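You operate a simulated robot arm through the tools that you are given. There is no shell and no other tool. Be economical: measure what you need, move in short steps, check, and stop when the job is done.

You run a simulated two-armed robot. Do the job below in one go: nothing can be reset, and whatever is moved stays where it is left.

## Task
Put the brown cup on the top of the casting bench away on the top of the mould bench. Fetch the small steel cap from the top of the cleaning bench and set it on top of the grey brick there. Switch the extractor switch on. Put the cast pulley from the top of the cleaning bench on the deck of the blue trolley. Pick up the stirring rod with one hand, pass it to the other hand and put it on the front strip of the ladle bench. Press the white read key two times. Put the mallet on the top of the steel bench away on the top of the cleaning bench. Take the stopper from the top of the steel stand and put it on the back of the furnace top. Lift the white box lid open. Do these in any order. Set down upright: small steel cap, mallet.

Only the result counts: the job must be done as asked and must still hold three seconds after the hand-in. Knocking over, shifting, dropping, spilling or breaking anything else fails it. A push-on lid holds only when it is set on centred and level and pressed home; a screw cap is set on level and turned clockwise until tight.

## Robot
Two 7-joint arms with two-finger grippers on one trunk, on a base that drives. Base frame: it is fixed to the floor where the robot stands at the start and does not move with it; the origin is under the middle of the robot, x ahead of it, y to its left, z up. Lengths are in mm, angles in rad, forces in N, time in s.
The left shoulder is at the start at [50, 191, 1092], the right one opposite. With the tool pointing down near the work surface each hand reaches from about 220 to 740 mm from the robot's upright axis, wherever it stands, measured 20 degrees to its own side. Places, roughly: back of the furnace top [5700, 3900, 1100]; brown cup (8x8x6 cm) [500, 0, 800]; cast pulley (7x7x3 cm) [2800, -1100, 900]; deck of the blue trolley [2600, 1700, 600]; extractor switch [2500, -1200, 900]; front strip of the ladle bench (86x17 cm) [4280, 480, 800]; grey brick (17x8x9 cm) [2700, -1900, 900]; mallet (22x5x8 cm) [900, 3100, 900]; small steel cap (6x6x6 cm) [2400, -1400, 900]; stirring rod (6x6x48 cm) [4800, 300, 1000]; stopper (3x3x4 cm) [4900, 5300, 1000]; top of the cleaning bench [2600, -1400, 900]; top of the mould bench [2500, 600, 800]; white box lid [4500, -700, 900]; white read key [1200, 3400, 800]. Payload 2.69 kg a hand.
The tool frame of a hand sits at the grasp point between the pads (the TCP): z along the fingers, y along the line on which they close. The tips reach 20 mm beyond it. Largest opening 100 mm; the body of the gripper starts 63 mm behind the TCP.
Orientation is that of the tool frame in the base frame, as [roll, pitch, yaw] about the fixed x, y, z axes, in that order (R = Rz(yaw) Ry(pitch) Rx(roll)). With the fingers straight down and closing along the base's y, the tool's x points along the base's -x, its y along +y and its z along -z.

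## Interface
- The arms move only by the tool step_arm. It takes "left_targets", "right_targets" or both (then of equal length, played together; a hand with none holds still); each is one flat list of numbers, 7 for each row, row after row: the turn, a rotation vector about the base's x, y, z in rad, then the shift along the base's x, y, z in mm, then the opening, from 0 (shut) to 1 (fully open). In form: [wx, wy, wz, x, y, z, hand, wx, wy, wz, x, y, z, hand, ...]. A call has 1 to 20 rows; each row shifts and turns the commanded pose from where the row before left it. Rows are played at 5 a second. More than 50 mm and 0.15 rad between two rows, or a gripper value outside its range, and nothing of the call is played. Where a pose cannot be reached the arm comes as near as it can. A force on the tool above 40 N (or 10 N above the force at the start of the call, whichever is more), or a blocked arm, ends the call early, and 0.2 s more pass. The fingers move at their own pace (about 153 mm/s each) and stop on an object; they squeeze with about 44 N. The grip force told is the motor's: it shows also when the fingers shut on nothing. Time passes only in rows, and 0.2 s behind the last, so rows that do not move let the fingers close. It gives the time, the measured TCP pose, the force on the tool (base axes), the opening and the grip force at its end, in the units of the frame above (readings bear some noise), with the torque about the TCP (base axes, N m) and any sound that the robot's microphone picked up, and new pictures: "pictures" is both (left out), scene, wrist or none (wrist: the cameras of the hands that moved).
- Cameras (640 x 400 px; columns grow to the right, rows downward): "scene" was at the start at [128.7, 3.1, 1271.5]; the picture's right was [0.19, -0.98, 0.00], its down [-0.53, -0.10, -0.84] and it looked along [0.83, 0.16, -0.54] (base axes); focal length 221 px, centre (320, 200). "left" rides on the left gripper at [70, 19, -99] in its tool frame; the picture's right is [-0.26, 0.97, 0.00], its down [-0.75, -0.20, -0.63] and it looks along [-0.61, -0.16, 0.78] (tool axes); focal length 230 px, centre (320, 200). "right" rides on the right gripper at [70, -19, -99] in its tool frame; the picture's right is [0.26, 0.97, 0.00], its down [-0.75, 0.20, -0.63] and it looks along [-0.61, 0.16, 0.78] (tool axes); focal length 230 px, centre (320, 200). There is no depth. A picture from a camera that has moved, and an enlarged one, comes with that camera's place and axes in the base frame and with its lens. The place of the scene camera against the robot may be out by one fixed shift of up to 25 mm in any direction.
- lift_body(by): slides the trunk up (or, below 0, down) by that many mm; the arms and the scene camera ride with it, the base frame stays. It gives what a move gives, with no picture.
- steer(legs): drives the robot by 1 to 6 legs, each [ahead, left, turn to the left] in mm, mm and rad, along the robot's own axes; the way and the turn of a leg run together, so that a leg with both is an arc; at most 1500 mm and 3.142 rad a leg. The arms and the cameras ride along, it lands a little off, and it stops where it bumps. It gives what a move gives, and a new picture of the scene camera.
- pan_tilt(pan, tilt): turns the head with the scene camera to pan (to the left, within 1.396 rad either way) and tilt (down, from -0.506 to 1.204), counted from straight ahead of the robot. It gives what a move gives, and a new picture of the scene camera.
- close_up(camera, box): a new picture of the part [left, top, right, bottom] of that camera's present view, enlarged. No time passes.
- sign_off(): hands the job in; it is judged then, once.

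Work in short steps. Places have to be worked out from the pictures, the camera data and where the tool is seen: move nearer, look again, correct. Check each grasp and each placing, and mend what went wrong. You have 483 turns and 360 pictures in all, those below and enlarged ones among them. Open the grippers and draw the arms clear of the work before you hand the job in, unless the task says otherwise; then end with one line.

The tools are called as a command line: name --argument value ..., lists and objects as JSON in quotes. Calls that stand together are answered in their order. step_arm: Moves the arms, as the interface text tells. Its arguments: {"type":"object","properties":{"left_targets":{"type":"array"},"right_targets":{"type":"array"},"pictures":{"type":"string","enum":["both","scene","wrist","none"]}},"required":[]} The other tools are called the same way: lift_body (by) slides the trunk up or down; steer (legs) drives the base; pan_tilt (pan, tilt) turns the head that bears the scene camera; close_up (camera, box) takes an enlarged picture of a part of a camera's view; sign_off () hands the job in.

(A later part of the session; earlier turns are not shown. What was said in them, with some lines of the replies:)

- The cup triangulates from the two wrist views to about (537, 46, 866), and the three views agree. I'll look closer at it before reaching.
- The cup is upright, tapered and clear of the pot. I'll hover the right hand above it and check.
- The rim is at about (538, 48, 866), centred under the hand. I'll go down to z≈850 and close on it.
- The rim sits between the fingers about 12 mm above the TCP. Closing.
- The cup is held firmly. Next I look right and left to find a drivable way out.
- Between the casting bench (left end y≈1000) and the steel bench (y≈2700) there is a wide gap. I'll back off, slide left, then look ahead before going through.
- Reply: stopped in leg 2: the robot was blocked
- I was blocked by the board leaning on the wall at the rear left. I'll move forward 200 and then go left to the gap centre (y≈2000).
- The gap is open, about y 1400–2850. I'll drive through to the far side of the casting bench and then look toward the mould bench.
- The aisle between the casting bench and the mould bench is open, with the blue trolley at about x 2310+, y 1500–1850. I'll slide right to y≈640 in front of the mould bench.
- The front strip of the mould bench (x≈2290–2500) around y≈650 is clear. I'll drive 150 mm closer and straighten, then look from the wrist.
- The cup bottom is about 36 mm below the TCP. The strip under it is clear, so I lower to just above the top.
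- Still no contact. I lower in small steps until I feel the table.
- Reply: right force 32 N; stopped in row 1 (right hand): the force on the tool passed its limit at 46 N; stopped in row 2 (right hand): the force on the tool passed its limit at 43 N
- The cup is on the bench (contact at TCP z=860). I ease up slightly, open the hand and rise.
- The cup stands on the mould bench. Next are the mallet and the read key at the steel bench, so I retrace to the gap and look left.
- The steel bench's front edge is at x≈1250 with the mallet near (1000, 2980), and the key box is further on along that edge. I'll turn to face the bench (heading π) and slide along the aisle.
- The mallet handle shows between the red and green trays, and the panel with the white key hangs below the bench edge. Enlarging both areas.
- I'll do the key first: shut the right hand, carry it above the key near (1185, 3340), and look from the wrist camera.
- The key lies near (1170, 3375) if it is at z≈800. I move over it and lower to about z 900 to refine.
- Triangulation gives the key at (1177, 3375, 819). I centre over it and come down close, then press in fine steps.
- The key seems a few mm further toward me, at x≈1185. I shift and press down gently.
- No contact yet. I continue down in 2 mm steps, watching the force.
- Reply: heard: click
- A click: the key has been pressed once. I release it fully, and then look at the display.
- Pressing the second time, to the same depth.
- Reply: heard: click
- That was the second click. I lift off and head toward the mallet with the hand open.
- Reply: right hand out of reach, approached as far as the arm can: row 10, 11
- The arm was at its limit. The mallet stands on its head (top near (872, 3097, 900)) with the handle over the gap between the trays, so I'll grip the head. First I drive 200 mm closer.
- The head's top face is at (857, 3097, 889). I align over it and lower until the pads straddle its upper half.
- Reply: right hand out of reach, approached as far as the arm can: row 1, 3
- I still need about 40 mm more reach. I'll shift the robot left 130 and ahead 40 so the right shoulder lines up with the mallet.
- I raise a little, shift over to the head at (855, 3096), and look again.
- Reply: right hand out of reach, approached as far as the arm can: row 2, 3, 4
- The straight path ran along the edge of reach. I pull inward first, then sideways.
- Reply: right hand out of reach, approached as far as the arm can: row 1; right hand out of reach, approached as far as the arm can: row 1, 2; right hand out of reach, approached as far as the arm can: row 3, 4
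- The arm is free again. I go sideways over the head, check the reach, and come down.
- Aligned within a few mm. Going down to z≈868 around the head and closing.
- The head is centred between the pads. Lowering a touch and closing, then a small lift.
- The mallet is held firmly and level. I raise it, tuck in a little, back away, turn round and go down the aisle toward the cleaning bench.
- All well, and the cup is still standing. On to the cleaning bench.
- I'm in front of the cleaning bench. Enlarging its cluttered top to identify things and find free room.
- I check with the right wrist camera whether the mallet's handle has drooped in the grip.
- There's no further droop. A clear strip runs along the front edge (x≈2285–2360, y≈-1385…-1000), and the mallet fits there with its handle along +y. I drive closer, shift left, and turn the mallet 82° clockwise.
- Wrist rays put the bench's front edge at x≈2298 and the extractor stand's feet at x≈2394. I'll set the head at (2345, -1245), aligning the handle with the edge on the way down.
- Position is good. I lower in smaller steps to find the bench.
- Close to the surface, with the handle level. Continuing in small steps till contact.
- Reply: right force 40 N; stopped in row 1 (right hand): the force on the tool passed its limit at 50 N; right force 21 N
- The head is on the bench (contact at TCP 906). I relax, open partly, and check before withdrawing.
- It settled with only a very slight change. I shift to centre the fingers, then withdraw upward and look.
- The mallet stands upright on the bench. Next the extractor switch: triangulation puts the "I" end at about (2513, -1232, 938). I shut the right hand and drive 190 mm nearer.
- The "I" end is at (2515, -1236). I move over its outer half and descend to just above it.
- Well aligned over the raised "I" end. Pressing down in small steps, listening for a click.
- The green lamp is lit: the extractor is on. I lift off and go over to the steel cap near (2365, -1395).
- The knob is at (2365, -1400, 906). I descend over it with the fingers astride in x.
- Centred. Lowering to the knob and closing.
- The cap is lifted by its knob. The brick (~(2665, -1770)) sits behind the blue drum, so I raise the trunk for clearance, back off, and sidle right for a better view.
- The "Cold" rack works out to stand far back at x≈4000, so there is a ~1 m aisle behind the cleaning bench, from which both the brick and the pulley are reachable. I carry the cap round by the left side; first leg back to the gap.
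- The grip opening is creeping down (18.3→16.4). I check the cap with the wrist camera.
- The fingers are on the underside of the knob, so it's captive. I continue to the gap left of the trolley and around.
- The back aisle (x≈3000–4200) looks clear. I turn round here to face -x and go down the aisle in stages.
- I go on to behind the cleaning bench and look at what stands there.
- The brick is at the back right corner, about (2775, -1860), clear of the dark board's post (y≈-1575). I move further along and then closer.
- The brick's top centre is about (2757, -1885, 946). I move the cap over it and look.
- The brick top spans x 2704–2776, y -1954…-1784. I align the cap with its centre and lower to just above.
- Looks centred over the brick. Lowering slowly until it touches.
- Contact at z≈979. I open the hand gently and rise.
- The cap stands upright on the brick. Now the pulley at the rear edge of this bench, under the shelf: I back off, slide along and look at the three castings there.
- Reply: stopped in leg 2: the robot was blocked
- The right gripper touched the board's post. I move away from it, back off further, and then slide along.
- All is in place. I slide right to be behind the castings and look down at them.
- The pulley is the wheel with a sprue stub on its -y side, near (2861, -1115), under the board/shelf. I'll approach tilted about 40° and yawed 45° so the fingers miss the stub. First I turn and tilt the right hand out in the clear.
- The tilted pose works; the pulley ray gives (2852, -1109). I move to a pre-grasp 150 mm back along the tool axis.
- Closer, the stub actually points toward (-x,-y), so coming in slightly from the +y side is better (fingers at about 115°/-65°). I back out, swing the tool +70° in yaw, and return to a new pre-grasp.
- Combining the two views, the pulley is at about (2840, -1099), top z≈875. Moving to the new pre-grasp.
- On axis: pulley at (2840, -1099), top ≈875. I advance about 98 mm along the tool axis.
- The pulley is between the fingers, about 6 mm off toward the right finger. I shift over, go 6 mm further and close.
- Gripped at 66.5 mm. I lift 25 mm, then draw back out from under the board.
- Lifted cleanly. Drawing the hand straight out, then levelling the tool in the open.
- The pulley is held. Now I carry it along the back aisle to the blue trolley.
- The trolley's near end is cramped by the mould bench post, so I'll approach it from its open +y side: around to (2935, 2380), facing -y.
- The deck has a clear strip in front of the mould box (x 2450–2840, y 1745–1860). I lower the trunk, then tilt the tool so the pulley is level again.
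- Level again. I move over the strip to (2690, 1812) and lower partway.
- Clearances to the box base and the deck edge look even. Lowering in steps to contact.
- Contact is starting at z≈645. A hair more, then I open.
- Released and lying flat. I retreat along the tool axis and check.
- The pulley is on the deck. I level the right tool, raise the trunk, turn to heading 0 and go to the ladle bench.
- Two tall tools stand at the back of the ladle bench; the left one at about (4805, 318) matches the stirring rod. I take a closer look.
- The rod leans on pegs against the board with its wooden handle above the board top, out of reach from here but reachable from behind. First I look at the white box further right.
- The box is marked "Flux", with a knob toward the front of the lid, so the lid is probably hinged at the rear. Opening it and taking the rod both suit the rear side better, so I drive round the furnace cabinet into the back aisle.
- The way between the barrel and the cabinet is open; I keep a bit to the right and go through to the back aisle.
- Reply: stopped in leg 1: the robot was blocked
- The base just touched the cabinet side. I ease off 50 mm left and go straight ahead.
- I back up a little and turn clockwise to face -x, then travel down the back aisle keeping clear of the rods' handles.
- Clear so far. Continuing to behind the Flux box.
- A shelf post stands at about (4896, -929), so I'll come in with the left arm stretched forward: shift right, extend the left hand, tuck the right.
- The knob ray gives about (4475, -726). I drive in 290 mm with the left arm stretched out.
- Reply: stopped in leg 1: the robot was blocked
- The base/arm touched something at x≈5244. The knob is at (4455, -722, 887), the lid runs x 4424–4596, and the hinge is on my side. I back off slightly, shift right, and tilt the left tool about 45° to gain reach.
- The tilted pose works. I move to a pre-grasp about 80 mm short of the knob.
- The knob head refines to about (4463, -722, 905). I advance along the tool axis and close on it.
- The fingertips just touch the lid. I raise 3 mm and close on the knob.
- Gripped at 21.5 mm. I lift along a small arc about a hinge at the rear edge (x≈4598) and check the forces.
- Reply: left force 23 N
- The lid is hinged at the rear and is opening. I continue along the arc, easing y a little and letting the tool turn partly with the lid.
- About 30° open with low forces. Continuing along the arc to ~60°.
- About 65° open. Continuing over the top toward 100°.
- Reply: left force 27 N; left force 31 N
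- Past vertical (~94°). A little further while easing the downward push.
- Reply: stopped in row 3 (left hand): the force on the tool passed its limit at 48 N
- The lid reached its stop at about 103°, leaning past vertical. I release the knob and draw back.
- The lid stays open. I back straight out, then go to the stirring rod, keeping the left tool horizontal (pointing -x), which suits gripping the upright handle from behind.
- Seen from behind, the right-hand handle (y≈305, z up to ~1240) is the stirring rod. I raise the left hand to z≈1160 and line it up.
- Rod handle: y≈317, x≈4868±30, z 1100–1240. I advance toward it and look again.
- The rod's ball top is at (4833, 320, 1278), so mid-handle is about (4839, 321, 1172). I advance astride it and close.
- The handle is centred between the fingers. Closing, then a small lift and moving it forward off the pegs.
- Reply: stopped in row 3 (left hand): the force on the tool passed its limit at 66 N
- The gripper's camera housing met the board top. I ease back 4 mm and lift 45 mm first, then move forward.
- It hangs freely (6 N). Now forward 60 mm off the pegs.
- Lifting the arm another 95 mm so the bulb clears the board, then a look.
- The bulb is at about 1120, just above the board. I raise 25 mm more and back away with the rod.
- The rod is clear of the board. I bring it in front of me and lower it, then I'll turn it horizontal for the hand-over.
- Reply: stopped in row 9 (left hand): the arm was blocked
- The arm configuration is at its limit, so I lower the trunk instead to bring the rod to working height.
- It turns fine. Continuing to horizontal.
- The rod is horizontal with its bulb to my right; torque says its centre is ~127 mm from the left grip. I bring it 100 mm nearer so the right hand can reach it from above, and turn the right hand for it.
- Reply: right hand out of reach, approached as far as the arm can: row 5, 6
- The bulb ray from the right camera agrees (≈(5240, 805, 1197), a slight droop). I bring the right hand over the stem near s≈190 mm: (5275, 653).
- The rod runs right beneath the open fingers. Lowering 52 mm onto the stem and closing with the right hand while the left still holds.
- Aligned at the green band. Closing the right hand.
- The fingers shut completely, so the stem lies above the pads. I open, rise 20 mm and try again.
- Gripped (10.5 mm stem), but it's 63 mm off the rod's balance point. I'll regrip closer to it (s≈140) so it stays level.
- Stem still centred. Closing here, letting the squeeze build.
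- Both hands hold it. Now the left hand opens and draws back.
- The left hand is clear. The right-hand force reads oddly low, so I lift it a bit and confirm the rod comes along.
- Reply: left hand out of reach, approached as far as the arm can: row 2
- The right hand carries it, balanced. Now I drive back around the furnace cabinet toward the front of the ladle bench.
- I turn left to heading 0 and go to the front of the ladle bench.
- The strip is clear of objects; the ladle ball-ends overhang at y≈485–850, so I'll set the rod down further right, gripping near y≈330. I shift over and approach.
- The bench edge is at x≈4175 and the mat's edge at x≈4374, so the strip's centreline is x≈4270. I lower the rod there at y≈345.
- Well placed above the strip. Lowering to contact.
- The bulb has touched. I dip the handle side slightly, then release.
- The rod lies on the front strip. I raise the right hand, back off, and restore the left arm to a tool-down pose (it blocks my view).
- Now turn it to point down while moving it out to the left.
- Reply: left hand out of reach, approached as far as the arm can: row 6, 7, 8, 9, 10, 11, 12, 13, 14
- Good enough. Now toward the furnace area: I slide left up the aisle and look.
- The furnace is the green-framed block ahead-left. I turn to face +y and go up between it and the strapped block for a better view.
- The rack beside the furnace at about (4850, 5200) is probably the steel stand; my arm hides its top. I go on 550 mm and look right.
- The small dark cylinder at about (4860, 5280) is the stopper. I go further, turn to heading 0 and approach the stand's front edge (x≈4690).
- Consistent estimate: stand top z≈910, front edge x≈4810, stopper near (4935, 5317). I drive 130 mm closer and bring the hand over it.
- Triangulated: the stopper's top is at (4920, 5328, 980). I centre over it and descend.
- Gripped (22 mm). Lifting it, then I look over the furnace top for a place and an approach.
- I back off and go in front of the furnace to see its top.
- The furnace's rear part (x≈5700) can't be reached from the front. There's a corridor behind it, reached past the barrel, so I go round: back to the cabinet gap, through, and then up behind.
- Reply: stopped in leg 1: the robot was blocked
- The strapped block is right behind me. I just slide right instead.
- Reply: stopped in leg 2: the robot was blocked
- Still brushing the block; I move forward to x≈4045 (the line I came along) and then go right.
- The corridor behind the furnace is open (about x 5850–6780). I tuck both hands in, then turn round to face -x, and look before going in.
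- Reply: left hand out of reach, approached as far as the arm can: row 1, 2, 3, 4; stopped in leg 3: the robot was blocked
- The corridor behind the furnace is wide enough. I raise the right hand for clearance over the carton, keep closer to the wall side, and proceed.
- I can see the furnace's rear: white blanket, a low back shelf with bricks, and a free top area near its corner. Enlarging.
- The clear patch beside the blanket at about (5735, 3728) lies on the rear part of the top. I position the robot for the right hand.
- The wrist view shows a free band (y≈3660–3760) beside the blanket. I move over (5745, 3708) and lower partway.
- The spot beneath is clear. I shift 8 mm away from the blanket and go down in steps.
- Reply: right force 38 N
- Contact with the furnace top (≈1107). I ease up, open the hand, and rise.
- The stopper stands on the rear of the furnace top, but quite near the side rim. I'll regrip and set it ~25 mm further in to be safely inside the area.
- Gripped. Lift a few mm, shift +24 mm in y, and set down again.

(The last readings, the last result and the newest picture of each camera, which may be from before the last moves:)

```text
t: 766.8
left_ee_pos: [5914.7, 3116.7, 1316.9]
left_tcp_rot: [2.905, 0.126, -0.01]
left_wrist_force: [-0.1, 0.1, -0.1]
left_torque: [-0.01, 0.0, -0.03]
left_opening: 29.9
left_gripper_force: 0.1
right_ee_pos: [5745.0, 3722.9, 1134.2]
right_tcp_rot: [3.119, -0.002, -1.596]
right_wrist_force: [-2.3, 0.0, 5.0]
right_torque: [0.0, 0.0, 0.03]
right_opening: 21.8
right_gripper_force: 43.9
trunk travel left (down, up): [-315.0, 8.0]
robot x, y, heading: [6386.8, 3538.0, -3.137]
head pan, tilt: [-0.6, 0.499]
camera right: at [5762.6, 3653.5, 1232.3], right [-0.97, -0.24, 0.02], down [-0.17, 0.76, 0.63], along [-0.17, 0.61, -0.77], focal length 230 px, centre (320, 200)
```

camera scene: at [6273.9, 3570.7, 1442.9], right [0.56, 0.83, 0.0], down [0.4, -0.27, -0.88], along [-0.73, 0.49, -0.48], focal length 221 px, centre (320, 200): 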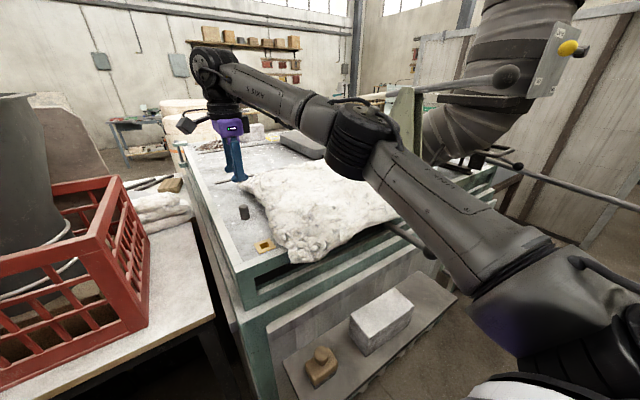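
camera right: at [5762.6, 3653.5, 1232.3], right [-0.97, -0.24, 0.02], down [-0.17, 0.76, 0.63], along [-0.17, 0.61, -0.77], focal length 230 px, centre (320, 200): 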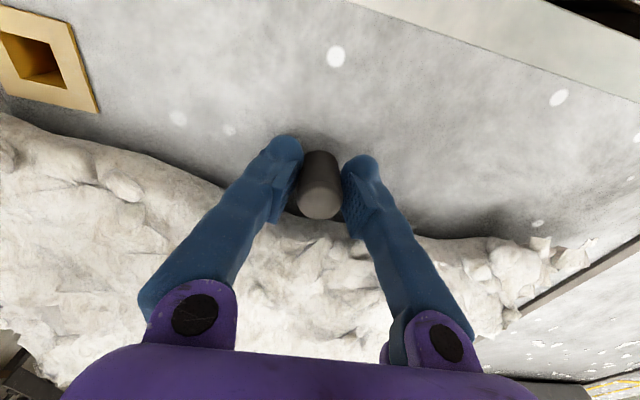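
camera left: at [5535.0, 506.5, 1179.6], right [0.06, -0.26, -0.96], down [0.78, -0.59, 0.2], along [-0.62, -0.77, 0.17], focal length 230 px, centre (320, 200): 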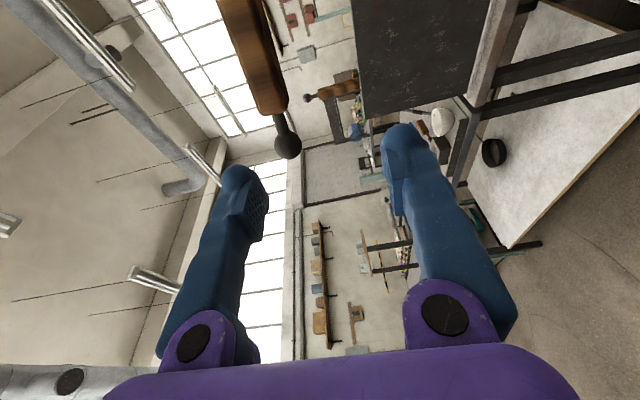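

Contact again (5 N). I release and rise.

step_arm --right_targets '[0, 0, 0, 0, 0, 1, 0.3, 0, 0, 0, 0, 0, 0, 0.45, 0, 0, 0, 0, 0, 0, 0.45, 0, 0, 0, 0, 0, 35, 0.45, 0, 0, 0, 0, 0, 45, 0.45, 0, 0, 0, 0, 0, 45, 0.45, 0, 0, 0, 0, 0, 30, 0.45]' --pictures "wrist"

```text
t: 768.4
left_ee_pos: [5913.3, 3117.6, 1315.4]
left_tcp_rot: [2.905, 0.125, -0.011]
left_wrist_force: [-0.2, 0.4, 0.4]
left_torque: [0.01, 0.0, 0.0]
left_opening: 30.0
left_gripper_force: 0.0
right_ee_pos: [5746.3, 3723.6, 1288.8]
right_tcp_rot: [3.12, -0.001, -1.593]
right_wrist_force: [-1.0, -0.3, 0.2]
right_torque: [0.0, 0.03, -0.01]
right_opening: 45.0
right_gripper_force: 0.1
trunk travel left (down, up): [-315.0, 8.0]
robot x, y, heading: [6387.7, 3533.7, -3.138]
head pan, tilt: [-0.6, 0.499]
camera right: at [5763.7, 3653.7, 1387.9], right [-0.97, -0.24, 0.02], down [-0.17, 0.76, 0.63], along [-0.17, 0.61, -0.77], focal length 230 px, centre (320, 200)
```

right: 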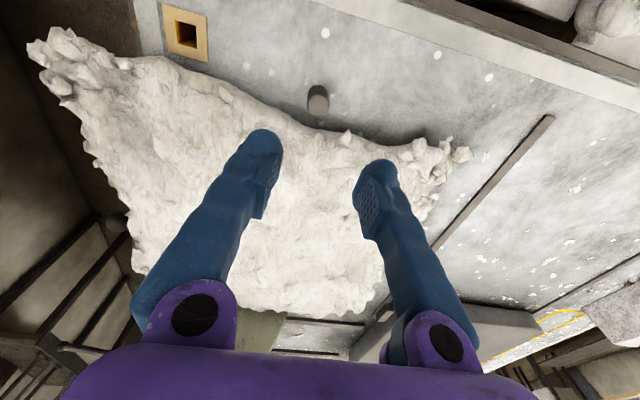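

All items are placed. I open both grippers and draw the arms back clear of the furnace.

step_arm --right_targets '[0, 0, 0, 20, 0, 20, 0.6, 0, 0, 0, 45, -5, 0, 1, 0, 0, 0, 45, -5, 0, 1, 0, 0, 0, 45, -5, 0, 1, 0, 0, 0, 45, -5, 0, 1, 0, 0, 0, 45, -5, 0, 1]' --left_targets '[0, 0, 0, 0, 0, 0, 0.6, 0, 0, 0, 0, 0, 0, 1, 0, 0, 0, 0, 0, 0, 1, 0, 0, 0, 0, 0, 0, 1, 0, 0, 0, 0, 0, 0, 1, 0, 0, 0, 0, 0, 0, 1]' --pictures "scene"

```text
t: 769.8
left_ee_pos: [5914.8, 3118.3, 1316.3]
left_tcp_rot: [2.904, 0.125, -0.01]
left_wrist_force: [0.3, 0.1, -0.2]
left_torque: [0.0, -0.01, 0.02]
left_opening: 100.0
left_gripper_force: 0.0
right_ee_pos: [5990.0, 3698.9, 1306.3]
right_tcp_rot: [3.12, -0.001, -1.594]
right_wrist_force: [0.7, -0.6, 0.1]
right_torque: [0.02, 0.04, -0.01]
right_opening: 99.9
right_gripper_force: 0.0
trunk travel left (down, up): [-315.0, 8.0]
robot x, y, heading: [6384.5, 3533.3, -3.141]
head pan, tilt: [-0.6, 0.499]
camera scene: at [6274.3, 3571.6, 1443.0], right [0.56, 0.83, 0.0], down [0.39, -0.27, -0.88], along [-0.73, 0.49, -0.48], focal length 221 px, centre (320, 200)
```

scene: 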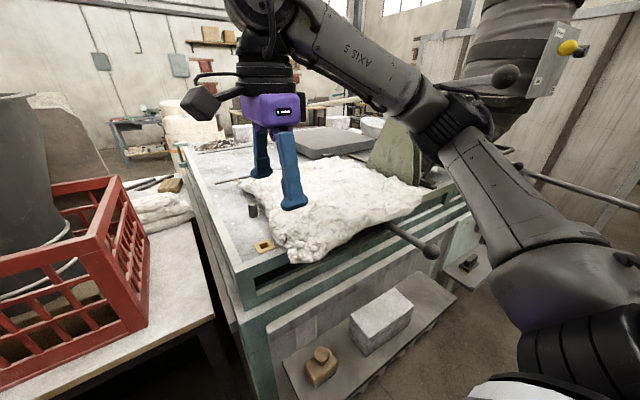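

The stopper stands on the furnace top, the arms are clear and the grippers are open. Every other item was seen in place after I set it down, so I hand in.

sign_off

```text
The job is handed in.
```

All nine tasks are done and the job is handed in. I saw each placed item resting in place after release. The read key gave two clicks but its display never changed. On the way the robot bumped the wall board, the back post of the cleaning bench, the furnace cabinet, a bench, the strapped block and the board behind the rods; nothing appeared to move.
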